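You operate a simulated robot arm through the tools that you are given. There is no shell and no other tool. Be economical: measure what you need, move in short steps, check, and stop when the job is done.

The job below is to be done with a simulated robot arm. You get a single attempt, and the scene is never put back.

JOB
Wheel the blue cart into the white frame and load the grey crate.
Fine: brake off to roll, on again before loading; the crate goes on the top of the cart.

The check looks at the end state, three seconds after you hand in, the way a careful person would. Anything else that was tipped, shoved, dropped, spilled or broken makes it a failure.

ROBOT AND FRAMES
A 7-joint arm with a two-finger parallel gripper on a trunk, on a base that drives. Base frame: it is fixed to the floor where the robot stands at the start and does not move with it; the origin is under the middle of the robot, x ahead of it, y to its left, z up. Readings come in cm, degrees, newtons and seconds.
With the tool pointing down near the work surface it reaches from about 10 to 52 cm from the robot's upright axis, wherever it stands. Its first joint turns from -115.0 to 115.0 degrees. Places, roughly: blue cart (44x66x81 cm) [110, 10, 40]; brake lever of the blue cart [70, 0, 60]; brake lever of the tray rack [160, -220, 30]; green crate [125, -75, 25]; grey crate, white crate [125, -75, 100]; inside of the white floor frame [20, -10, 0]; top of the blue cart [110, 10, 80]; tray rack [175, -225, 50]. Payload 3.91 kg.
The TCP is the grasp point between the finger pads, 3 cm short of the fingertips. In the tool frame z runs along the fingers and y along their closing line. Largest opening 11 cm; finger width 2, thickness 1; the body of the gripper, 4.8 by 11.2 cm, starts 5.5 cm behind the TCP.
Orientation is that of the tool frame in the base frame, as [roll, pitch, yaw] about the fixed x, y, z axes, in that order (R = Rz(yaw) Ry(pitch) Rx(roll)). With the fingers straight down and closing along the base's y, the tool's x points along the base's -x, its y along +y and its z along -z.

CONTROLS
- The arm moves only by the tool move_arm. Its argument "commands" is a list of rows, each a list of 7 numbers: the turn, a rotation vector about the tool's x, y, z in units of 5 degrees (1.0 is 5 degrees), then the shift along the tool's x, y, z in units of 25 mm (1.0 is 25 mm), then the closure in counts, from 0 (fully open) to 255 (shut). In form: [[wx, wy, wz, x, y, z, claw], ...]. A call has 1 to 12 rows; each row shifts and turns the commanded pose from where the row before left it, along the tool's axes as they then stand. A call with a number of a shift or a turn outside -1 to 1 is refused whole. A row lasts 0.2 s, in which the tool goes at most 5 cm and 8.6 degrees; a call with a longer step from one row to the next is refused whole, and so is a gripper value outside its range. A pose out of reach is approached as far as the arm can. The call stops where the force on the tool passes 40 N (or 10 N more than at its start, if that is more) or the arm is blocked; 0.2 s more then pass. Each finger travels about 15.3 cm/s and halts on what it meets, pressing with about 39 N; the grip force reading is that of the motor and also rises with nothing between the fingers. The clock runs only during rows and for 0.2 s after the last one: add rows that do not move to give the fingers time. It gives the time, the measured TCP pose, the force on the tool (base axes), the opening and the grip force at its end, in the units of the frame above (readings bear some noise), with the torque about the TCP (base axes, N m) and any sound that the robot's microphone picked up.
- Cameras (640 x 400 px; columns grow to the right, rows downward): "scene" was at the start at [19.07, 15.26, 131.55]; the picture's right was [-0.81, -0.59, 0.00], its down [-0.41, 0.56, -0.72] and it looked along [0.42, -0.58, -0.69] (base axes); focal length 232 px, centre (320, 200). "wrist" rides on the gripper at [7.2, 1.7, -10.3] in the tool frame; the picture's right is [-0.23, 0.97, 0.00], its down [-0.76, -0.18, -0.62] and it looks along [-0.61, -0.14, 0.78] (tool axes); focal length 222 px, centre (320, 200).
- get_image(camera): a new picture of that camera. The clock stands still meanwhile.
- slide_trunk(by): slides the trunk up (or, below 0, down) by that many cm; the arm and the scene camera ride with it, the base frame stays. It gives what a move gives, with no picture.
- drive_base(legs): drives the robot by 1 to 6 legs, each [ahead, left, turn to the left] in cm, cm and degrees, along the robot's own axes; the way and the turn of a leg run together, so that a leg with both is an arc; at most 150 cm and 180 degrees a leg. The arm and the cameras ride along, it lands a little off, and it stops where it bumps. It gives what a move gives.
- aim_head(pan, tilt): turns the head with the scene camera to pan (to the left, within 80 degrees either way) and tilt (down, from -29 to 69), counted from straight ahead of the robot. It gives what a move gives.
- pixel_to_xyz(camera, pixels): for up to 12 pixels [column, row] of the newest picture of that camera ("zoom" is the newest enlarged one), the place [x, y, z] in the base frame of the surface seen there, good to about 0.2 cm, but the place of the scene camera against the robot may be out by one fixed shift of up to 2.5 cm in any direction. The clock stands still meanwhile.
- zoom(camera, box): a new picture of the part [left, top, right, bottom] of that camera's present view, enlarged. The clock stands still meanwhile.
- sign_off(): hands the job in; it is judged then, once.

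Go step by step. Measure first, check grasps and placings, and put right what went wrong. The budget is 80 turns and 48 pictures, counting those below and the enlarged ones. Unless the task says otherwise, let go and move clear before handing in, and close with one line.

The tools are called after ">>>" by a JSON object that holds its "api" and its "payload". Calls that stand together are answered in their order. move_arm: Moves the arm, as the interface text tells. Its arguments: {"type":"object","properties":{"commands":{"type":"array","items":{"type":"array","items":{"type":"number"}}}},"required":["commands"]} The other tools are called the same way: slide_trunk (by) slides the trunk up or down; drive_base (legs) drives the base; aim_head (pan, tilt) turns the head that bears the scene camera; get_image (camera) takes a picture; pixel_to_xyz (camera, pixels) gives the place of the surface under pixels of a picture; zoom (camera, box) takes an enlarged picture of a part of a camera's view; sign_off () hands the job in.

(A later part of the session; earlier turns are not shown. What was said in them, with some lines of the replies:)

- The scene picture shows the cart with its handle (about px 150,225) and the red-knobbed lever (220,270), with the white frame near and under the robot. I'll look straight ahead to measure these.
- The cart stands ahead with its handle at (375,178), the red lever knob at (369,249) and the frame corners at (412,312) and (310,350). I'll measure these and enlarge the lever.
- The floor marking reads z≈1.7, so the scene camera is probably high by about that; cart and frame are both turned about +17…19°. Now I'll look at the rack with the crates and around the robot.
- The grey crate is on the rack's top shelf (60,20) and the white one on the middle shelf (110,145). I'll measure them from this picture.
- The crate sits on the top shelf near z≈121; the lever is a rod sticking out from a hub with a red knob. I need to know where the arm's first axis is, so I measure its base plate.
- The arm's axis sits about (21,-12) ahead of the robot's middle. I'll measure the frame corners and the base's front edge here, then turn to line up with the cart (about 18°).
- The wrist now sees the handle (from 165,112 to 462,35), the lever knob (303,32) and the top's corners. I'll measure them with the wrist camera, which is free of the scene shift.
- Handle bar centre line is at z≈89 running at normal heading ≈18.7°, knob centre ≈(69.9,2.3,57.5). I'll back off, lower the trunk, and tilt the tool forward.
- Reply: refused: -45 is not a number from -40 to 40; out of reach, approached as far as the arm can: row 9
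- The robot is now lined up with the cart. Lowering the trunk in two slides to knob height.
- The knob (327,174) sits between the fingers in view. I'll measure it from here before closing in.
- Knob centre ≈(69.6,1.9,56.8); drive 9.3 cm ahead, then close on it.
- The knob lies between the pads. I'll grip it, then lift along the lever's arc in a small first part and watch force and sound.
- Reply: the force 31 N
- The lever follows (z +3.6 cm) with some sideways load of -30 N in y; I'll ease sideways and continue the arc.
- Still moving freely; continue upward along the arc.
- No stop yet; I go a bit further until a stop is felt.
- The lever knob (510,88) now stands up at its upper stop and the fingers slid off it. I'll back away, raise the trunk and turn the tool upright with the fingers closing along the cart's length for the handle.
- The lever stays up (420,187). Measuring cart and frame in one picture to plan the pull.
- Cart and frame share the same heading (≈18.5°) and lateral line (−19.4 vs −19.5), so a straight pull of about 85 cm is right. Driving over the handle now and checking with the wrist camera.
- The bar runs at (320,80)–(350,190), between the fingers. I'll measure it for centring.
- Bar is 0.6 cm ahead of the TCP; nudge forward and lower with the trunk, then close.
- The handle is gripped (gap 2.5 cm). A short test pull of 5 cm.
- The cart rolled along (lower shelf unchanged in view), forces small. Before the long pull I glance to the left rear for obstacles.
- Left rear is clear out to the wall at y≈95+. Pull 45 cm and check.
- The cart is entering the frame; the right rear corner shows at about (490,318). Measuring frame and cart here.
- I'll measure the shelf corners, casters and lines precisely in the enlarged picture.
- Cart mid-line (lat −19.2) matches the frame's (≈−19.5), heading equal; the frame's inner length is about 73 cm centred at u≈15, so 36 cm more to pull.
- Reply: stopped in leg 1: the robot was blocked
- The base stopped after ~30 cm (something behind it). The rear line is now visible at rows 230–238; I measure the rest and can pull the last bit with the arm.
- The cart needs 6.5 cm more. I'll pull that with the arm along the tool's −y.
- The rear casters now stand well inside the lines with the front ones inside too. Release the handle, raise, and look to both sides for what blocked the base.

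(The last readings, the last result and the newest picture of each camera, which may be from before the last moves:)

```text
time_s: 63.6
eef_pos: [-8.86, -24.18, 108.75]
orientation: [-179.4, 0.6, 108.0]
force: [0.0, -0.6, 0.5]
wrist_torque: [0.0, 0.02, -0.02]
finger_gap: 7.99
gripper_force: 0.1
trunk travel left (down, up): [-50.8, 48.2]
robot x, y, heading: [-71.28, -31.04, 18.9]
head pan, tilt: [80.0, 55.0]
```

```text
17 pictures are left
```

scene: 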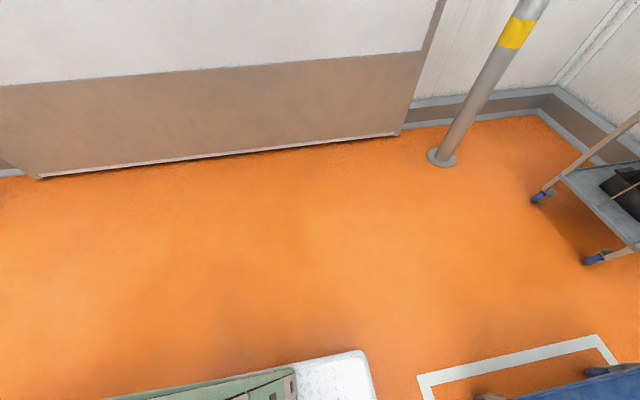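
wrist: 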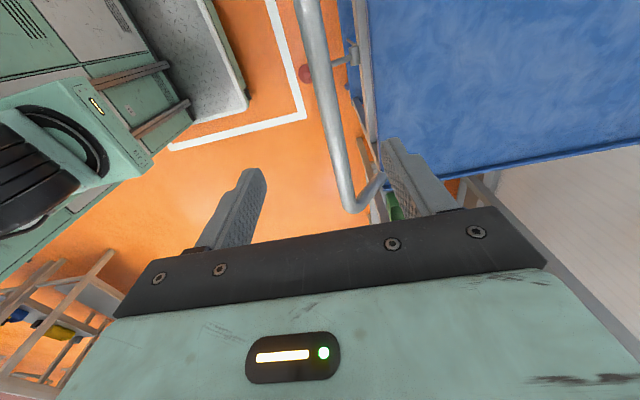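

The sides are clear; the obstacle must be directly behind, so I'll work without backing up. The tool turns back, is retracted 9 cm by the arm and tilted 45°, then I check.

>>> {"api": "move_arm", "payload": {"commands": [[0, 0, -1, 0, 0, 0, 70], [0, 0, -1, 0, 0, 0, 70], [0, 0, -1, 0, 0, 0, 70], [0, 0, -1, 0, 0, 0, 70], [0, 0, -1, 0, 0, 0, 70], [0, 0, -1, 0, 0, 0, 70], [0, 0, -1, 0, 0, 0, 70], [0, 0, -1, 0, 0, 0, 70], [0, 0, -1, 0, 0, 0, 70], [0, 0, -1, 0, 0, 0, 70], [0, 0, -1, 0, 0, 0, 70], [0, 0, -1, 0, 0, 0, 70]]}}

>>> {"api": "move_arm", "payload": {"commands": [[0, 0, -1, 0, 0, 0, 0], [0, 0, -1, 0, 0, 0, 0], [0, 0, -1, 0, 0, 0, 0], [0, 0, -1, 0, 0, 0, 0], [0, 0, -1, 0, 0, 0, 0], [0, 0, -1, 0, 0, 0, 0], [0, 0, 0, 0.7, 0, 0, 0], [0, 0, 0, 0.7, 0, 0, 0], [0, 0, 0, 0.7, 0, 0, 0], [0, 0, 0, 0.7, 0, 0, 0], [0, 0, 0, 0.7, 0, 0, 0]]}}

>>> {"api": "move_arm", "payload": {"commands": [[0, -1, 0, 0, 0, 0, 0], [0, -1, 0, 0, 0, 0, 0], [0, -1, 0, 0, 0, 0, 0], [0, -1, 0, 0, 0, 0, 0], [0, -1, 0, 0, 0, 0, 0], [0, -1, 0, 0, 0, 0, 0], [0, -1, 0, 0, 0, 0, 0], [0, -1, 0, 0, 0, 0, 0], [0, -1, 0, 0, 0, 0, 0]]}}

>>> {"api": "get_image", "payload": {"camera": "wrist"}}

```text
time_s: 66.2
eef_pos: [-8.77, -24.05, 108.84]
orientation: [-179.0, -0.2, 168.0]
force: [-0.4, 0.1, 0.5]
wrist_torque: [-0.01, 0.03, 0.01]
finger_gap: 7.98
gripper_force: 0.1
trunk travel left (down, up): [-50.8, 48.2]
robot x, y, heading: [-71.22, -31.31, 18.4]
head pan, tilt: [80.0, 55.0]
```

```text
time_s: 68.6
eef_pos: [-17.3, -26.84, 108.92]
orientation: [-179.4, -0.6, -162.1]
force: [0.3, 0.3, -0.4]
wrist_torque: [0.01, 0.02, -0.01]
finger_gap: 11.0
gripper_force: 0.0
trunk travel left (down, up): [-50.8, 48.2]
robot x, y, heading: [-71.38, -31.13, 18.3]
head pan, tilt: [80.0, 55.0]
```

```text
time_s: 70.6
eef_pos: [-10.27, -27.25, 102.23]
orientation: [-179.1, 44.4, -161.3]
force: [0.1, 0.6, -0.1]
wrist_torque: [0.01, 0.0, -0.01]
finger_gap: 11.0
gripper_force: 0.0
out of reach, approached as far as the arm can: row 4, 5, 6, 7, 8, 9
trunk travel left (down, up): [-50.8, 48.2]
robot x, y, heading: [-71.6, -31.34, 18.4]
head pan, tilt: [80.0, 55.0]
```

```text
16 pictures are left
```

wrist: 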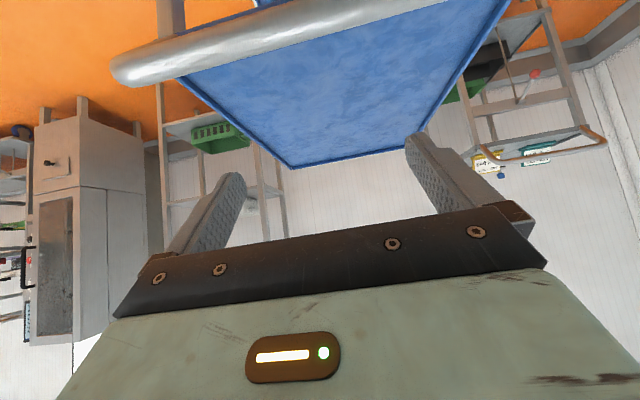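

At 45° this close the arm can't reach; I'll use a 15° tilt instead, which still clears the handle bar, and check.

>>> {"api": "move_arm", "payload": {"commands": [[0, 1, 0, 0, 0, 0, 0], [0, 1, 0, 0, 0, 0, 0], [0, 1, 0, 0, 0, 0, 0], [0, 1, 0, 0, 0, 0, 0], [0, 1, 0, 0, 0, 0, 0], [0, 1, 0, 0, 0, 0, 0], [0, 0, 0, 0, 0, 0, 0]]}}

>>> {"api": "get_image", "payload": {"camera": "wrist"}}

```text
time_s: 72.2
eef_pos: [-10.2, -27.23, 102.26]
orientation: [-179.2, 14.2, -161.8]
force: [0.2, 0.4, 0.1]
wrist_torque: [-0.03, -0.01, -0.01]
finger_gap: 10.99
gripper_force: 0.1
trunk travel left (down, up): [-50.8, 48.2]
robot x, y, heading: [-71.46, -31.14, 18.3]
head pan, tilt: [80.0, 55.0]
```

```text
15 pictures are left
```

wrist: 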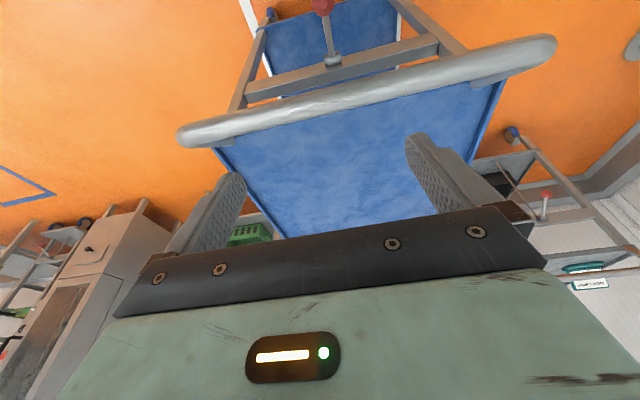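

The commanded pose had reset to the measured one, so I retract 7 cm again at this tilt. I also measure the knob at (321,8).

>>> {"api": "pixel_to_xyz", "payload": {"camera": "wrist", "pixels": [[321, 6], [331, 40], [333, 60], [375, 85], [250, 118], [490, 62]]}}

>>> {"api": "move_arm", "payload": {"commands": [[0, 0, 0, 0.68, 0, -0.18, 0], [0, 0, 0, 0.68, 0, -0.18, 0], [0, 0, 0, 0.68, 0, -0.18, 0], [0, 0, 0, 0.68, 0, -0.18, 0], [0, 0, 0, 0.68, 0, -0.18, 0]]}}

```text
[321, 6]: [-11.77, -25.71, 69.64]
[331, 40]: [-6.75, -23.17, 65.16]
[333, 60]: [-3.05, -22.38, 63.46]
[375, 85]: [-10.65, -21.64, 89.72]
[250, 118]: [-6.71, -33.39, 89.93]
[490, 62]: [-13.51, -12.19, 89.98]
```

```text
time_s: 73.4
eef_pos: [-17.35, -29.63, 101.93]
orientation: [-179.3, 14.2, -161.9]
force: [0.3, -0.8, 0.4]
wrist_torque: [0.02, -0.02, 0.01]
finger_gap: 11.01
gripper_force: 0.0
out of reach, approached as far as the arm can: row 5
trunk travel left (down, up): [-50.8, 48.2]
robot x, y, heading: [-71.12, -31.51, 18.5]
head pan, tilt: [80.0, 55.0]
```

Knob top (−11.8,−25.7,69.6): centre u≈−19.3, lateral −20.7, z≈68.3; TCP is 6.5 cm behind it and 1.8 cm right. Shift left, lower the trunk 33.5 and look.

>>> {"api": "move_arm", "payload": {"commands": [[0, 0, 0, 0, 0.35, 0, 0], [0, 0, 0, 0, 0.37, 0, 0]]}}

>>> {"api": "slide_trunk", "payload": {"by": -33.5}}

>>> {"api": "get_image", "payload": {"camera": "wrist"}}

```text
time_s: 74.0
eef_pos: [-17.81, -27.76, 101.83]
orientation: [-179.1, 14.4, -161.8]
force: [0.5, -0.4, 0.5]
wrist_torque: [0.01, -0.03, -0.01]
finger_gap: 11.0
gripper_force: 0.1
trunk travel left (down, up): [-50.8, 48.2]
robot x, y, heading: [-71.25, -31.53, 18.7]
head pan, tilt: [80.0, 55.0]
```

```text
time_s: 77.3
eef_pos: [-17.85, -27.83, 68.36]
orientation: [-179.2, 14.2, -161.8]
force: [-0.8, 0.4, -0.2]
wrist_torque: [-0.03, 0.02, 0.01]
finger_gap: 11.0
gripper_force: 0.0
trunk travel left (down, up): [-17.3, 81.7]
robot x, y, heading: [-71.12, -31.32, 18.7]
head pan, tilt: [80.0, 55.0]
```

```text
14 pictures are left
```

wrist: 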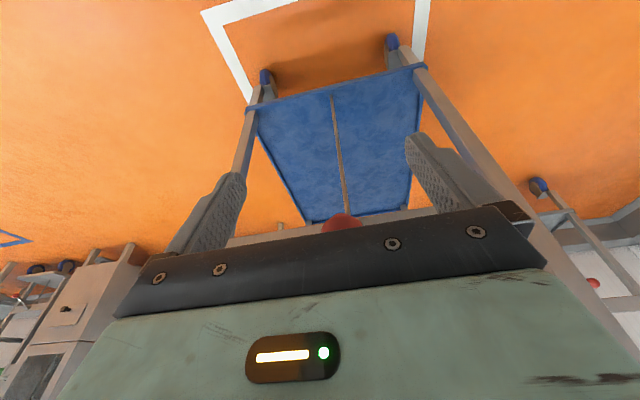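

The knob peeks out at (342,221). Measure it, and the near frame line and casters to confirm the cart has not moved.

>>> {"api": "pixel_to_xyz", "payload": {"camera": "wrist", "pixels": [[342, 217], [330, 221], [354, 221], [265, 78], [392, 42], [233, 60], [415, 50]]}}

```text
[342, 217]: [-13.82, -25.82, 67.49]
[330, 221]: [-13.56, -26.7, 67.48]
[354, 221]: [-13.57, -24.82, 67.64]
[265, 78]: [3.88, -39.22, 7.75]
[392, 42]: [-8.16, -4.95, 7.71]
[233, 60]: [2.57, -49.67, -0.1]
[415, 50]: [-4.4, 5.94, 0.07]
```

Cart is laterally centred (casters mid −20.3 vs lines −20.4). Move forward 6 cm onto the knob and close.

>>> {"api": "move_arm", "payload": {"commands": [[0, 0, 0, -0.58, 0.06, 0.155, 0], [0, 0, 0, -0.58, 0.06, 0.155, 0], [0, 0, 0, -0.58, 0.06, 0.155, 0], [0, 0, 0, -0.58, 0.06, 0.155, 0], [0, 0, 0, 0, 0, 0, 0]]}}

>>> {"api": "move_arm", "payload": {"commands": [[0, 0, 0, 0, 0, 0, 255], [0, 0, 0, 0, 0, 0, 255], [0, 0, 0, 0, 0, 0, 255], [0, 0, 0, 0, 0, 0, 255]]}}

```text
time_s: 78.5
eef_pos: [-12.32, -25.37, 68.39]
orientation: [-179.2, 14.3, -161.8]
force: [0.6, -0.1, 0.2]
wrist_torque: [-0.03, 0.01, 0.0]
finger_gap: 11.01
gripper_force: 0.0
trunk travel left (down, up): [-17.3, 81.7]
robot x, y, heading: [-71.63, -31.42, 18.4]
head pan, tilt: [80.0, 55.0]
```

```text
time_s: 79.5
eef_pos: [-12.29, -25.57, 68.23]
orientation: [-179.2, 14.3, -161.9]
force: [8.4, -23.2, -0.2]
wrist_torque: [-0.07, -0.09, -0.15]
finger_gap: 3.3
gripper_force: 39.0
trunk travel left (down, up): [-17.3, 81.7]
robot x, y, heading: [-71.44, -31.38, 18.2]
head pan, tilt: [80.0, 55.0]
```

Gripped (3.3 cm). Ease the sideways load and push the lever down along its arc.

>>> {"api": "move_arm", "payload": {"commands": [[0, 0, 0, 0, -0.15, 0, 255], [0, 0, 0, 0.54, 0, 0.64, 255], [0, 0, 0, 0.39, 0, 0.68, 255], [0, 0, 0, 0.28, 0, 0.75, 255], [0, 0, 0, 0, 0, 0, 255]]}}

>>> {"api": "move_arm", "payload": {"commands": [[0, 0, 0, 0.13, 0, 0.79, 255], [0, 0, 0, 0, 0, 0.79, 255], [0, 0, 0, -0.15, 0, 0.83, 255], [0, 0, 0, 0, 0, 0, 255]]}}

```text
time_s: 80.7
eef_pos: [-13.81, -26.09, 62.56]
orientation: [-179.2, 14.2, -161.8]
force: [-7.3, 23.2, 7.3]
wrist_torque: [0.21, -0.98, 0.12]
finger_gap: 3.29
gripper_force: 38.9
trunk travel left (down, up): [-17.3, 81.7]
robot x, y, heading: [-71.34, -31.22, 18.5]
head pan, tilt: [80.0, 55.0]
```

```text
time_s: 81.2
eef_pos: [-13.34, -25.97, 59.28]
orientation: [-179.3, 14.2, -161.5]
force: [-0.3, 4.2, -0.2]
wrist_torque: [-0.1, 0.23, -0.01]
finger_gap: 3.26
gripper_force: 39.0
trunk travel left (down, up): [-17.3, 81.7]
robot x, y, heading: [-71.23, -31.28, 18.0]
head pan, tilt: [80.0, 55.0]
stopped in row 2: the force on the tool passed its limit (the readings are from after the stop); the commanded pose is now the measured one
```

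Stopped by force at z 59.3 (end was 56.9 originally); a gentle further push.

>>> {"api": "move_arm", "payload": {"commands": [[0, 0, 0, -0.02, 0, 0.3, 255], [0, 0, 0, -0.03, 0, 0.3, 255], [0, 0, 0, -0.06, 0, 0.3, 255], [0, 0, 0, -0.06, 0, 0.25, 255], [0, 0, 0, 0, 0, 0, 255]]}}

>>> {"api": "aim_head", "payload": {"pan": 0, "tilt": 60}}

>>> {"api": "get_image", "payload": {"camera": "scene"}}

```text
time_s: 82.4
eef_pos: [-12.31, -25.57, 56.69]
orientation: [-179.3, 14.1, -161.7]
force: [-4.7, 3.5, 1.5]
wrist_torque: [0.13, -0.54, 0.02]
finger_gap: 3.26
gripper_force: 39.4
trunk travel left (down, up): [-17.3, 81.7]
robot x, y, heading: [-71.46, -31.57, 18.6]
head pan, tilt: [80.0, 55.0]
```

```text
time_s: 84.0
eef_pos: [-12.36, -25.56, 56.64]
orientation: [-179.3, 14.1, -161.6]
force: [-1.6, 6.5, -0.2]
wrist_torque: [-0.14, 0.12, -0.01]
finger_gap: 3.29
gripper_force: 39.1
trunk travel left (down, up): [-17.3, 81.7]
robot x, y, heading: [-71.47, -31.46, 18.2]
head pan, tilt: [0.0, 60.0]
```

```text
13 pictures are left
```

scene: 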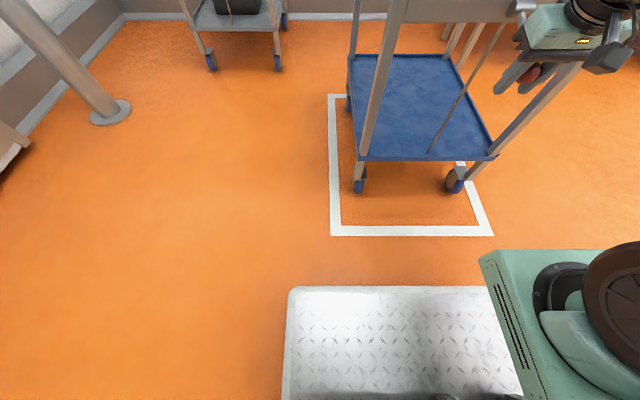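

The lever is at its original on-height (56.7). Release, retract, raise well above, then measure the cart in the frame.

>>> {"api": "move_arm", "payload": {"commands": [[0, 0, 0, 0, 0, 0, 0], [0, 0, 0, 0, 0, 0, 0], [0, 0, 0, 0, 0, 0, 0], [0, 0, 0, 0.58, 0, -0.15, 0], [0, 0, 0, 0.58, 0, -0.15, 0], [0, 0, 0, 0.58, 0, -0.15, 0], [0, 0, 0, 0.58, 0, -0.15, 0]]}}

>>> {"api": "slide_trunk", "payload": {"by": 40}}

>>> {"api": "aim_head", "payload": {"pan": 0, "tilt": 62}}

>>> {"api": "get_image", "payload": {"camera": "scene"}}

>>> {"api": "slide_trunk", "payload": {"by": 40}}

```text
time_s: 85.6
eef_pos: [-18.06, -27.55, 56.69]
orientation: [-179.3, 14.1, -161.6]
force: [0.1, -0.6, -0.3]
wrist_torque: [0.01, -0.02, -0.01]
finger_gap: 10.98
gripper_force: 0.1
trunk travel left (down, up): [-17.3, 81.7]
robot x, y, heading: [-71.42, -31.1, 18.4]
head pan, tilt: [0.0, 60.0]
```

```text
time_s: 89.4
eef_pos: [-18.03, -27.44, 96.7]
orientation: [-179.2, 14.2, -161.6]
force: [0.1, -0.2, -0.6]
wrist_torque: [-0.01, -0.04, -0.02]
finger_gap: 11.0
gripper_force: 0.1
trunk travel left (down, up): [-57.3, 41.7]
robot x, y, heading: [-71.33, -31.57, 18.5]
head pan, tilt: [0.0, 60.0]
```

```text
time_s: 90.0
eef_pos: [-18.07, -27.55, 96.8]
orientation: [-179.3, 14.2, -161.5]
force: [-0.3, 0.1, -0.1]
wrist_torque: [-0.01, 0.02, -0.02]
finger_gap: 10.99
gripper_force: 0.1
trunk travel left (down, up): [-57.3, 41.7]
robot x, y, heading: [-71.67, -31.38, 18.6]
head pan, tilt: [0.0, 62.0]
```

```text
12 pictures are left
```

scene: 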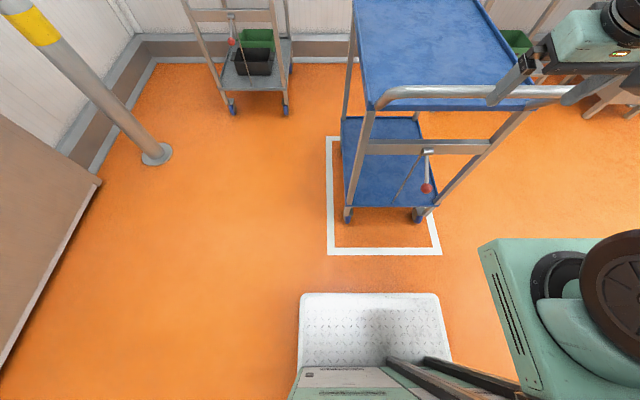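

```text
time_s: 93.8
eef_pos: [-18.03, -27.52, 136.62]
orientation: [-179.3, 14.2, -161.5]
force: [-0.2, -0.1, 0.0]
wrist_torque: [0.02, -0.01, -0.01]
finger_gap: 10.98
gripper_force: 0.1
trunk travel left (down, up): [-97.3, 1.7]
robot x, y, heading: [-71.36, -31.08, 18.2]
head pan, tilt: [0.0, 62.0]
```

The cart stands inside the frame with the lever down (426,187). Now go to the rack: sidestep right 80 cm, then ahead 70, and look at the grey crate.

>>> {"api": "drive_base", "payload": {"legs": [[1, -80, 0], [70, 0, 0]]}}

>>> {"api": "aim_head", "payload": {"pan": 0, "tilt": 20}}

>>> {"api": "get_image", "payload": {"camera": "scene"}}

```text
time_s: 101.5
eef_pos: [73.39, -78.41, 136.77]
orientation: [-179.3, 14.1, -161.3]
force: [-0.3, 0.0, 0.2]
wrist_torque: [-0.01, 0.01, 0.01]
finger_gap: 10.99
gripper_force: 0.1
trunk travel left (down, up): [-97.3, 1.7]
robot x, y, heading: [19.85, -82.26, 18.7]
head pan, tilt: [0.0, 62.0]
```

```text
time_s: 102.5
eef_pos: [73.26, -78.45, 136.78]
orientation: [-179.4, 14.2, -161.2]
force: [0.2, 0.2, -0.4]
wrist_torque: [0.02, 0.04, -0.02]
finger_gap: 10.98
gripper_force: 0.1
trunk travel left (down, up): [-97.3, 1.7]
robot x, y, heading: [19.79, -82.8, 18.9]
head pan, tilt: [0.0, 20.0]
```

```text
11 pictures are left
```

scene: 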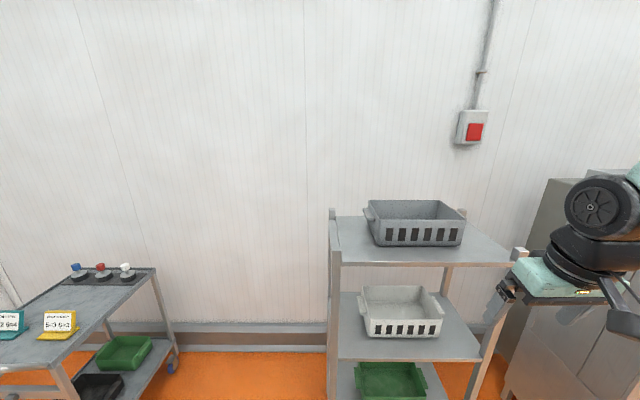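

The grey crate (415,222) sits on the top shelf with lugs at its ends (369,214 and 463,212). Measuring and zooming.

>>> {"api": "zoom", "payload": {"camera": "scene", "box": [330, 180, 510, 290]}}

>>> {"api": "pixel_to_xyz", "payload": {"camera": "scene", "pixels": [[377, 220], [460, 220], [381, 244], [459, 244], [370, 200], [443, 200], [367, 213], [465, 212], [415, 242], [412, 208], [342, 263], [508, 262]]}}

```text
3.56 times, centred on (420, 235) of scene
```

zoom: 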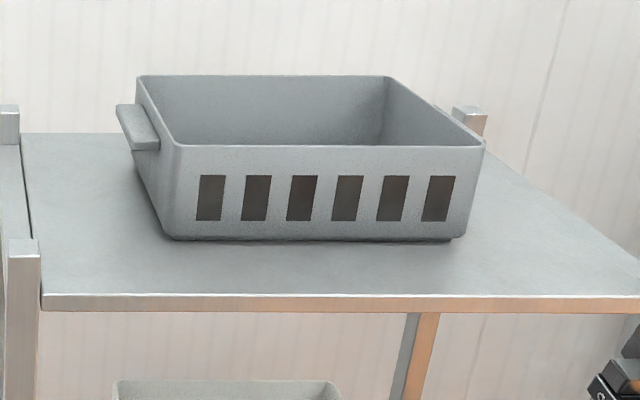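

```text
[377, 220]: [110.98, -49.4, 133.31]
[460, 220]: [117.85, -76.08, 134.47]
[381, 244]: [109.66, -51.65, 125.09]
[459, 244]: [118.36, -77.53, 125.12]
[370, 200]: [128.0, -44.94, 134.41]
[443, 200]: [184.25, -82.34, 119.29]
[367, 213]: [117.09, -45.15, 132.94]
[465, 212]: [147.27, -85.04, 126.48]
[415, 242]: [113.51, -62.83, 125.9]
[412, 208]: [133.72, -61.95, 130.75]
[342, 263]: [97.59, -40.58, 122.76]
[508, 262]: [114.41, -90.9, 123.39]
```

Crate front rim centre is ≈(115.6,−64.1,132.5) after the shift, laterally dead ahead of the tool. I'll upright the tool, raise it, extend, turn the fingers to straddle the front wall, drive closer and look with the wrist camera.

>>> {"api": "move_arm", "payload": {"commands": [[0, 0.95, 0, 0, 0, 0, 0], [0, 0.95, 0, 0, 0, 0, 0], [0, 0.94, 0, 0, 0, 0, 0], [0, 0, 0, -0.8, 0, -0.5, 0], [0, 0, 0, -0.8, 0, -0.5, 0], [0, 0, 0, -0.8, 0, -0.5, 0], [0, 0, 0, -0.8, 0, -0.1, 0]]}}

>>> {"api": "move_arm", "payload": {"commands": [[0, 0, 1, 0, 0, 0, 0], [0, 0, 1, 0, 0, 0, 0], [0, 0, 1, 0, 0, 0, 0], [0, 0, 1, 0, 0, 0, 0], [0, 0, 1, 0, 0, 0, 0], [0, 0, 1, 0, 0, 0, 0], [0, 0, 1, 0, 0, 0, 0], [0, 0, 1, 0, 0, 0, 0], [0, 0, 1, 0, 0, 0, 0], [0, 0, 1, 0, 0, 0, 0], [0, 0, 1, 0, 0, 0, 0], [0, 0, 1, 0, 0, 0, 0]]}}

>>> {"api": "move_arm", "payload": {"commands": [[0, 0, 1, 0, 0, 0, 50], [0, 0, 1, 0, 0, 0, 50], [0, 0, 1, 0, 0, 0, 50], [0, 0, 1, 0, 0, 0, 50], [0, 0, 1, 0, 0, 0, 50], [0, 0, 1, 0, 0, 0, 50]]}}

>>> {"api": "slide_trunk", "payload": {"by": 1.6}}

>>> {"api": "drive_base", "payload": {"legs": [[32, 0, 0]]}}

>>> {"api": "get_image", "payload": {"camera": "wrist"}}

```text
time_s: 104.1
eef_pos: [80.95, -75.84, 140.6]
orientation: [-179.3, 0.0, -161.4]
force: [0.1, -0.3, -0.3]
wrist_torque: [-0.01, 0.0, -0.02]
finger_gap: 11.0
gripper_force: 0.1
trunk travel left (down, up): [-97.3, 1.7]
robot x, y, heading: [19.5, -82.41, 18.8]
head pan, tilt: [0.0, 20.0]
```

```text
time_s: 106.7
eef_pos: [80.9, -75.91, 140.71]
orientation: [-179.7, 0.6, 138.4]
force: [-0.2, -0.7, -0.2]
wrist_torque: [-0.06, -0.03, 0.01]
finger_gap: 11.01
gripper_force: 0.0
trunk travel left (down, up): [-97.3, 1.7]
robot x, y, heading: [19.86, -82.31, 18.9]
head pan, tilt: [0.0, 20.0]
```

```text
time_s: 108.1
eef_pos: [80.94, -75.95, 140.76]
orientation: [180.0, 0.6, 108.5]
force: [0.9, -0.1, 0.3]
wrist_torque: [0.0, -0.01, 0.01]
finger_gap: 8.86
gripper_force: 0.0
trunk travel left (down, up): [-97.3, 1.7]
robot x, y, heading: [19.88, -82.73, 18.8]
head pan, tilt: [0.0, 20.0]
```

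```text
time_s: 108.8
eef_pos: [80.87, -75.9, 142.35]
orientation: [-180.0, 0.7, 108.6]
force: [0.3, 1.1, 0.6]
wrist_torque: [0.0, 0.0, 0.03]
finger_gap: 8.83
gripper_force: 0.1
trunk travel left (down, up): [-98.9, 0.1]
robot x, y, heading: [19.76, -82.45, 18.7]
head pan, tilt: [0.0, 20.0]
```

```text
time_s: 110.9
eef_pos: [111.24, -65.93, 142.28]
orientation: [-180.0, 0.8, 108.3]
force: [0.5, -0.3, 0.8]
wrist_torque: [0.01, 0.03, 0.01]
finger_gap: 8.87
gripper_force: 0.0
trunk travel left (down, up): [-98.9, 0.1]
robot x, y, heading: [50.17, -71.99, 18.5]
head pan, tilt: [0.0, 20.0]
```

```text
9 pictures are left
```

wrist: 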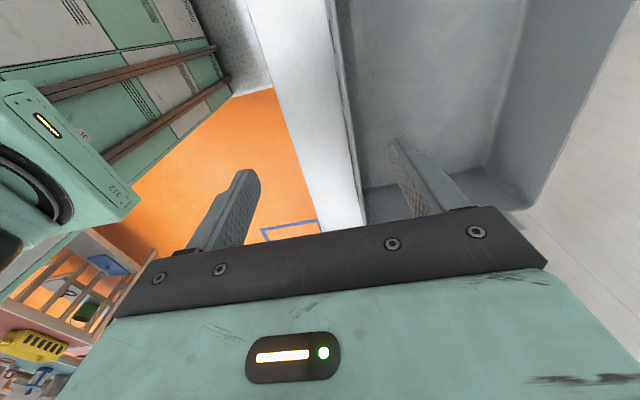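

The front wall's rim runs from (333,20) to about (362,190), between the fingers. Measuring it.

>>> {"api": "pixel_to_xyz", "payload": {"camera": "wrist", "pixels": [[333, 20], [339, 60], [345, 100], [353, 150], [361, 195], [346, 60], [420, 80], [300, 100], [500, 180], [530, 205], [600, 60]]}}

```text
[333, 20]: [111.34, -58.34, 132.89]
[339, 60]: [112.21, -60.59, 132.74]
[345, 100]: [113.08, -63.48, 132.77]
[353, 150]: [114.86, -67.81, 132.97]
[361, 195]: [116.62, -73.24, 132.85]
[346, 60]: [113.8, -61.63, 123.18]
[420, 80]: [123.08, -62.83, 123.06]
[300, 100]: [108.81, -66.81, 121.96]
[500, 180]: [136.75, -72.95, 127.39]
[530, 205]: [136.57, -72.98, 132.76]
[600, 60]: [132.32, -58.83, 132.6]
```

Rim at z 132.8, wall 2.7 cm ahead of the TCP, heading 19.5°. Nudge ahead, lower 14 cm and grip.

>>> {"api": "move_arm", "payload": {"commands": [[0, 0, -0.2, 0, 0.54, 0, 50], [0, 0, 0, 0, 0.54, 0, 50], [0, 0, 0, 0, 0, 0, 50]]}}

>>> {"api": "slide_trunk", "payload": {"by": -13.8}}

>>> {"api": "move_arm", "payload": {"commands": [[0, 0, 0, 0, 0, 0, 255], [0, 0, 0, 0, 0, 0, 255], [0, 0, 0, 0, 0, 0, 255], [0, 0, 0, 0, 0, 0, 255]]}}

```text
time_s: 111.7
eef_pos: [113.88, -64.94, 142.3]
orientation: [-179.9, 0.6, 109.3]
force: [-0.7, 0.4, -0.4]
wrist_torque: [0.05, 0.0, 0.0]
finger_gap: 8.84
gripper_force: 0.0
trunk travel left (down, up): [-98.9, 0.1]
robot x, y, heading: [50.5, -72.34, 18.8]
head pan, tilt: [0.0, 20.0]
```

```text
time_s: 113.4
eef_pos: [113.82, -65.05, 128.54]
orientation: [-179.9, 0.8, 109.4]
force: [1.0, -0.1, -0.3]
wrist_torque: [0.01, 0.0, -0.01]
finger_gap: 8.86
gripper_force: 0.0
trunk travel left (down, up): [-85.1, 13.9]
robot x, y, heading: [49.83, -72.14, 18.6]
head pan, tilt: [0.0, 20.0]
```

```text
time_s: 114.4
eef_pos: [113.82, -64.95, 128.54]
orientation: [180.0, 0.7, 109.4]
force: [1.3, -0.8, 1.1]
wrist_torque: [-0.03, 0.25, -0.27]
finger_gap: 0.38
gripper_force: 38.8
trunk travel left (down, up): [-85.1, 13.9]
robot x, y, heading: [50.24, -72.28, 18.8]
head pan, tilt: [0.0, 20.0]
```

The wall is gripped (gap 0.38 cm). A small trial lift of 3 cm to feel weight and torque.

>>> {"api": "slide_trunk", "payload": {"by": 3}}

>>> {"api": "zoom", "payload": {"camera": "scene", "box": [320, 180, 640, 380]}}

```text
time_s: 115.1
eef_pos: [113.86, -65.05, 131.53]
orientation: [-180.0, 0.7, 109.3]
force: [0.2, -0.2, -4.2]
wrist_torque: [-0.11, 0.39, 0.0]
finger_gap: 0.39
gripper_force: 38.7
trunk travel left (down, up): [-88.1, 10.9]
robot x, y, heading: [50.08, -72.1, 18.5]
head pan, tilt: [0.0, 20.0]
```

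```text
2.00 times, centred on (480, 280) of scene
```

zoom: 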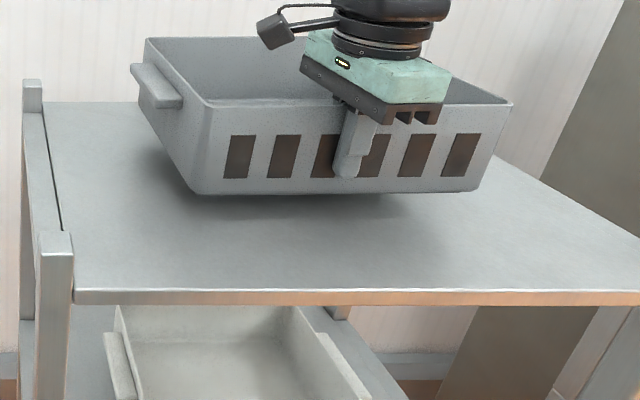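

Crate lifted level, 4.2 N weight. Raise further, back away and retrace to behind the cart.

>>> {"api": "slide_trunk", "payload": {"by": 9}}

>>> {"api": "drive_base", "payload": {"legs": [[-50, 0, 0], [-46, 0, 0]]}}

>>> {"api": "drive_base", "payload": {"legs": [[0, 77, 0]]}}

>>> {"api": "aim_head", "payload": {"pan": 0, "tilt": 50}}

>>> {"api": "get_image", "payload": {"camera": "scene"}}

```text
time_s: 116.4
eef_pos: [113.87, -65.05, 140.64]
orientation: [-180.0, 0.7, 109.4]
force: [-0.3, -1.2, -3.8]
wrist_torque: [-0.09, 0.38, 0.0]
finger_gap: 0.38
gripper_force: 38.6
trunk travel left (down, up): [-97.1, 1.9]
robot x, y, heading: [50.14, -72.09, 18.5]
head pan, tilt: [0.0, 20.0]
```

```text
time_s: 121.7
eef_pos: [22.81, -95.56, 140.62]
orientation: [-180.0, 0.7, 109.2]
force: [1.1, 0.0, -4.5]
wrist_torque: [-0.09, 0.41, -0.01]
finger_gap: 0.4
gripper_force: 38.7
trunk travel left (down, up): [-97.1, 1.9]
robot x, y, heading: [-40.81, -102.55, 18.5]
head pan, tilt: [0.0, 20.0]
```

```text
time_s: 125.8
eef_pos: [-1.2, -22.99, 140.48]
orientation: [179.9, 0.6, 109.2]
force: [0.3, 0.3, -4.0]
wrist_torque: [-0.1, 0.4, 0.02]
finger_gap: 0.39
gripper_force: 38.8
trunk travel left (down, up): [-97.1, 1.9]
robot x, y, heading: [-64.99, -30.12, 18.5]
head pan, tilt: [0.0, 20.0]
```

```text
time_s: 126.7
eef_pos: [-1.19, -23.13, 140.59]
orientation: [-180.0, 0.8, 109.2]
force: [-0.7, 0.1, -4.2]
wrist_torque: [-0.12, 0.4, 0.02]
finger_gap: 0.38
gripper_force: 39.1
trunk travel left (down, up): [-97.1, 1.9]
robot x, y, heading: [-64.98, -30.43, 18.4]
head pan, tilt: [0.0, 50.0]
```

```text
7 pictures are left
```

scene: 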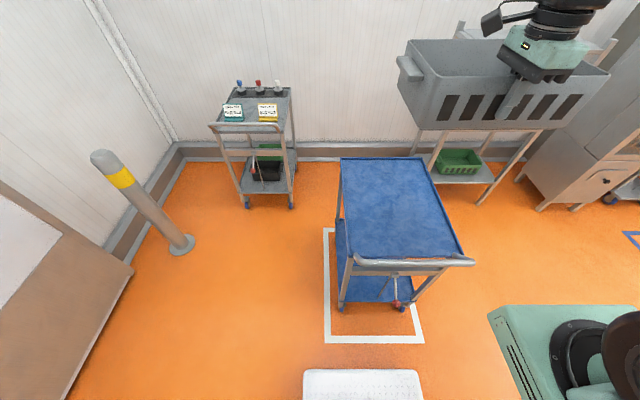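

Cart's still in place; the TCP is at u≈−8.5 over its handle end. Measure the top's corners, then drive 13 cm ahead.

>>> {"api": "pixel_to_xyz", "payload": {"camera": "scene", "pixels": [[343, 161], [425, 160], [349, 256], [460, 252], [400, 210], [370, 262], [465, 262], [400, 263]]}}

>>> {"api": "drive_base", "payload": {"legs": [[13, 1, 0]]}}

```text
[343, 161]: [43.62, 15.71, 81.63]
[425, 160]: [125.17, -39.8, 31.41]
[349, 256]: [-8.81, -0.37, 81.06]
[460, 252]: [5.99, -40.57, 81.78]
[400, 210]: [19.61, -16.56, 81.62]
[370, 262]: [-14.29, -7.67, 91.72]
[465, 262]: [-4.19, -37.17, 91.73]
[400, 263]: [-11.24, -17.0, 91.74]
```

```text
time_s: 128.0
eef_pos: [10.52, -17.97, 140.58]
orientation: [-179.9, 0.7, 109.3]
force: [-0.2, 0.0, -3.7]
wrist_torque: [-0.11, 0.35, 0.0]
finger_gap: 0.38
gripper_force: 39.0
trunk travel left (down, up): [-97.1, 1.9]
robot x, y, heading: [-53.21, -25.33, 18.5]
head pan, tilt: [0.0, 50.0]
```

Top surface is z≈80.0; TCP is 12.8 cm inside its near edge and centred. Lower 40, then 11, and look.

>>> {"api": "slide_trunk", "payload": {"by": -40}}

>>> {"api": "get_image", "payload": {"camera": "scene"}}

```text
time_s: 131.8
eef_pos: [10.59, -17.92, 100.46]
orientation: [179.9, 0.7, 109.2]
force: [-0.2, -0.3, -3.9]
wrist_torque: [-0.09, 0.43, -0.01]
finger_gap: 0.39
gripper_force: 39.4
trunk travel left (down, up): [-57.1, 41.9]
robot x, y, heading: [-53.18, -25.17, 18.6]
head pan, tilt: [0.0, 50.0]
```

```text
6 pictures are left
```

scene: 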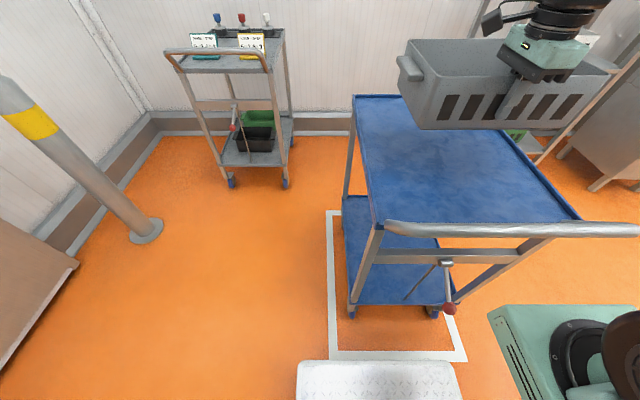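

Crate hovers above the cart top with clear space. Lower 12 cm, then finish in small arm steps feeling for contact.

>>> {"api": "slide_trunk", "payload": {"by": -12.3}}

>>> {"api": "move_arm", "payload": {"commands": [[0, 0, 0, 0, 0, 0.16, 255], [0, 0, 0, 0, 0, 0.16, 255], [0, 0, 0, 0, 0, 0.1, 255], [0, 0, 0, 0, 0, 0, 255]]}}

```text
time_s: 133.4
eef_pos: [10.49, -17.89, 88.26]
orientation: [180.0, 0.7, 109.2]
force: [-0.7, -0.2, -2.7]
wrist_torque: [-0.13, 0.4, -0.02]
finger_gap: 0.37
gripper_force: 38.9
trunk travel left (down, up): [-44.8, 54.2]
robot x, y, heading: [-53.2, -25.31, 18.5]
head pan, tilt: [0.0, 50.0]
```

```text
time_s: 134.4
eef_pos: [10.45, -17.91, 87.27]
orientation: [180.0, 0.7, 109.4]
force: [-0.9, -0.1, -4.0]
wrist_torque: [-0.11, 0.39, -0.02]
finger_gap: 0.38
gripper_force: 38.9
trunk travel left (down, up): [-44.8, 54.2]
robot x, y, heading: [-53.5, -24.91, 18.6]
head pan, tilt: [0.0, 50.0]
```

No contact yet at z 87.3 (expected about 86.6); continue in small steps.

>>> {"api": "move_arm", "payload": {"commands": [[0, 0, 0, 0, 0, 0.1, 255], [0, 0, 0, 0, 0, 0.1, 255], [0, 0, 0, 0, 0, 0, 255]]}}

>>> {"api": "move_arm", "payload": {"commands": [[0, 0, 0, 0, 0, 0.1, 255], [0, 0, 0, 0, 0, 0.06, 255], [0, 0, 0, 0, 0, 0, 255]]}}

```text
time_s: 135.2
eef_pos: [10.57, -18.06, 86.59]
orientation: [179.9, 0.7, 109.3]
force: [-0.5, 0.2, -3.6]
wrist_torque: [-0.12, 0.38, 0.02]
finger_gap: 0.38
gripper_force: 39.0
trunk travel left (down, up): [-44.8, 54.2]
robot x, y, heading: [-52.94, -25.31, 18.6]
head pan, tilt: [0.0, 50.0]
```

```text
time_s: 136.0
eef_pos: [10.57, -17.98, 86.53]
orientation: [179.7, 0.7, 109.2]
force: [-1.3, -1.9, 28.3]
wrist_torque: [-0.09, 0.15, -0.04]
finger_gap: 0.33
gripper_force: 39.0
trunk travel left (down, up): [-44.8, 54.2]
robot x, y, heading: [-53.02, -25.43, 18.4]
head pan, tilt: [0.0, 50.0]
```

Contact at z 86.5 (28 N). Ease up slightly, open, and rise clear.

>>> {"api": "move_arm", "payload": {"commands": [[0, 0, 0, 0, 0, -0.12, 255], [0, 0, 0, 0, 0, 0, 120], [0, 0, 0, 0, 0, 0, 120], [0, 0, 0, 0, 0, 0, 120]]}}

>>> {"api": "slide_trunk", "payload": {"by": 30}}

>>> {"api": "drive_base", "payload": {"legs": [[-10, 0, 0]]}}

>>> {"api": "get_image", "payload": {"camera": "scene"}}

```text
time_s: 137.0
eef_pos: [10.5, -17.97, 86.59]
orientation: [179.9, 0.6, 109.3]
force: [0.3, 0.4, 0.2]
wrist_torque: [0.04, 0.01, -0.01]
finger_gap: 5.82
gripper_force: 0.1
trunk travel left (down, up): [-44.8, 54.2]
robot x, y, heading: [-53.07, -25.18, 18.5]
head pan, tilt: [0.0, 50.0]
```

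```text
time_s: 140.0
eef_pos: [10.55, -18.06, 116.62]
orientation: [180.0, 0.6, 109.3]
force: [-0.7, 0.0, -0.4]
wrist_torque: [-0.02, -0.03, 0.01]
finger_gap: 5.81
gripper_force: 0.0
trunk travel left (down, up): [-74.8, 24.2]
robot x, y, heading: [-53.0, -25.22, 18.5]
head pan, tilt: [0.0, 50.0]
```

```text
time_s: 141.1
eef_pos: [1.04, -21.3, 116.69]
orientation: [180.0, 0.6, 109.2]
force: [-0.4, -0.7, -0.1]
wrist_torque: [0.01, -0.03, 0.0]
finger_gap: 5.84
gripper_force: 0.1
trunk travel left (down, up): [-74.8, 24.2]
robot x, y, heading: [-62.7, -28.47, 18.6]
head pan, tilt: [0.0, 50.0]
```

```text
5 pictures are left
```

scene: 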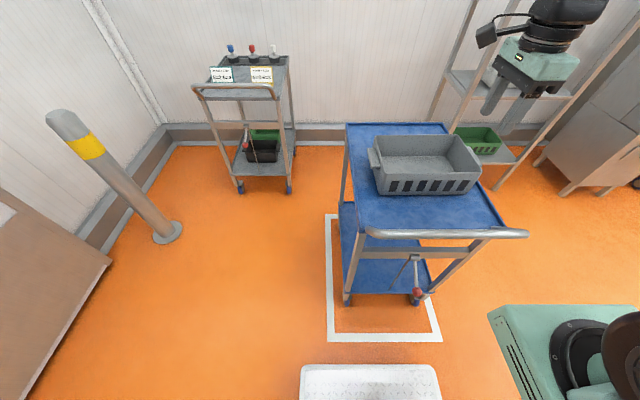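

The crate sits on the cart's top, lever down, cart inside the lines. One last check of what stopped the base earlier: move aside and look back.

>>> {"api": "drive_base", "payload": {"legs": [[0, -95, 0], [20, 0, 0], [0, 0, 50]]}}

>>> {"api": "aim_head", "payload": {"pan": 75, "tilt": 30}}

>>> {"api": "get_image", "payload": {"camera": "scene"}}

```text
time_s: 149.5
eef_pos: [22.62, -58.53, 116.59]
orientation: [180.0, 0.6, 159.4]
force: [0.1, -0.6, -0.5]
wrist_torque: [0.03, 0.0, -0.02]
finger_gap: 5.81
gripper_force: 0.1
trunk travel left (down, up): [-74.8, 24.2]
robot x, y, heading: [-13.06, -112.25, 68.6]
head pan, tilt: [0.0, 50.0]
```

```text
time_s: 151.0
eef_pos: [22.7, -58.67, 116.55]
orientation: [180.0, 0.8, 159.4]
force: [-0.5, 0.3, -0.4]
wrist_torque: [0.05, -0.02, -0.02]
finger_gap: 5.84
gripper_force: 0.0
trunk travel left (down, up): [-74.8, 24.2]
robot x, y, heading: [-12.61, -111.91, 68.6]
head pan, tilt: [75.0, 30.0]
```

```text
4 pictures are left
```

scene: 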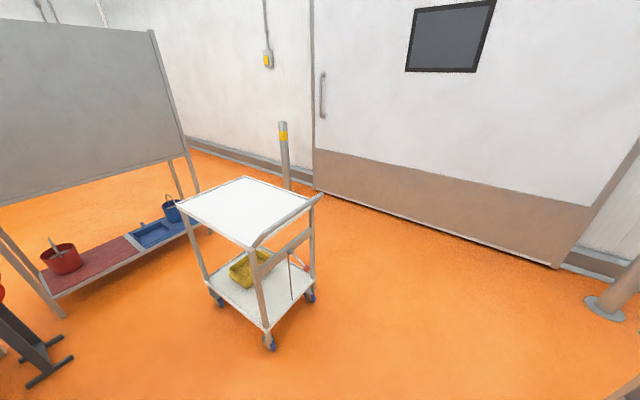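

A white cart stands back there, upright with its bin still on its shelf. I measure its position to see whether it was what stopped the base.

>>> {"api": "pixel_to_xyz", "payload": {"camera": "scene", "pixels": [[270, 335], [308, 290], [215, 295], [178, 205], [245, 247], [320, 195], [245, 178], [285, 180], [303, 266]]}}

>>> {"api": "zoom", "payload": {"camera": "scene", "box": [150, 100, 400, 380]}}

```text
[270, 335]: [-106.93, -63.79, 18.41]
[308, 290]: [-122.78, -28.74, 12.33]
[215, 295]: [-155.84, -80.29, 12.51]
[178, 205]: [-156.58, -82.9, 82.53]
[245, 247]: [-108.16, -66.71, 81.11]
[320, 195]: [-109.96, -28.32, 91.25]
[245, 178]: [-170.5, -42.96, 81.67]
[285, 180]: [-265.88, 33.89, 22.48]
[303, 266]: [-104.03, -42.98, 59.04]
```

```text
1.43 times, centred on (275, 240) of scene
```

zoom: 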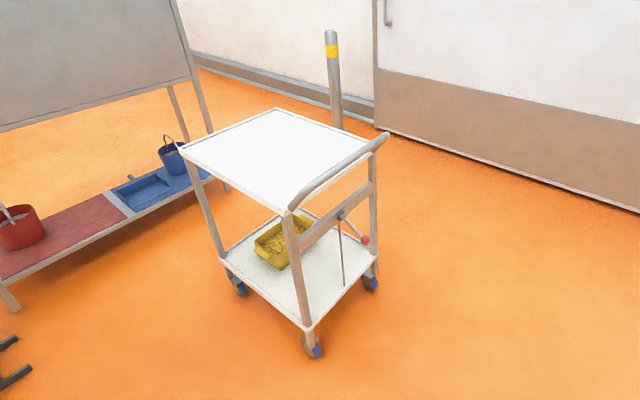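

The white cart behind is upright and brake-on. It is still square to the room at about 18.5°, and the contents of its bin are undisturbed, so the stop was only a touch. The blue cart is inside the frame with its lever down, and the grey crate is on its top with the gripper clear, so I hand in.

>>> {"api": "sign_off", "payload": {}}

```text
The job is handed in.
```

The blue cart is inside the white frame with its brake on, and the grey crate is on its top; the robot's base touched a white cart behind it while pulling, but that cart looked undisturbed.
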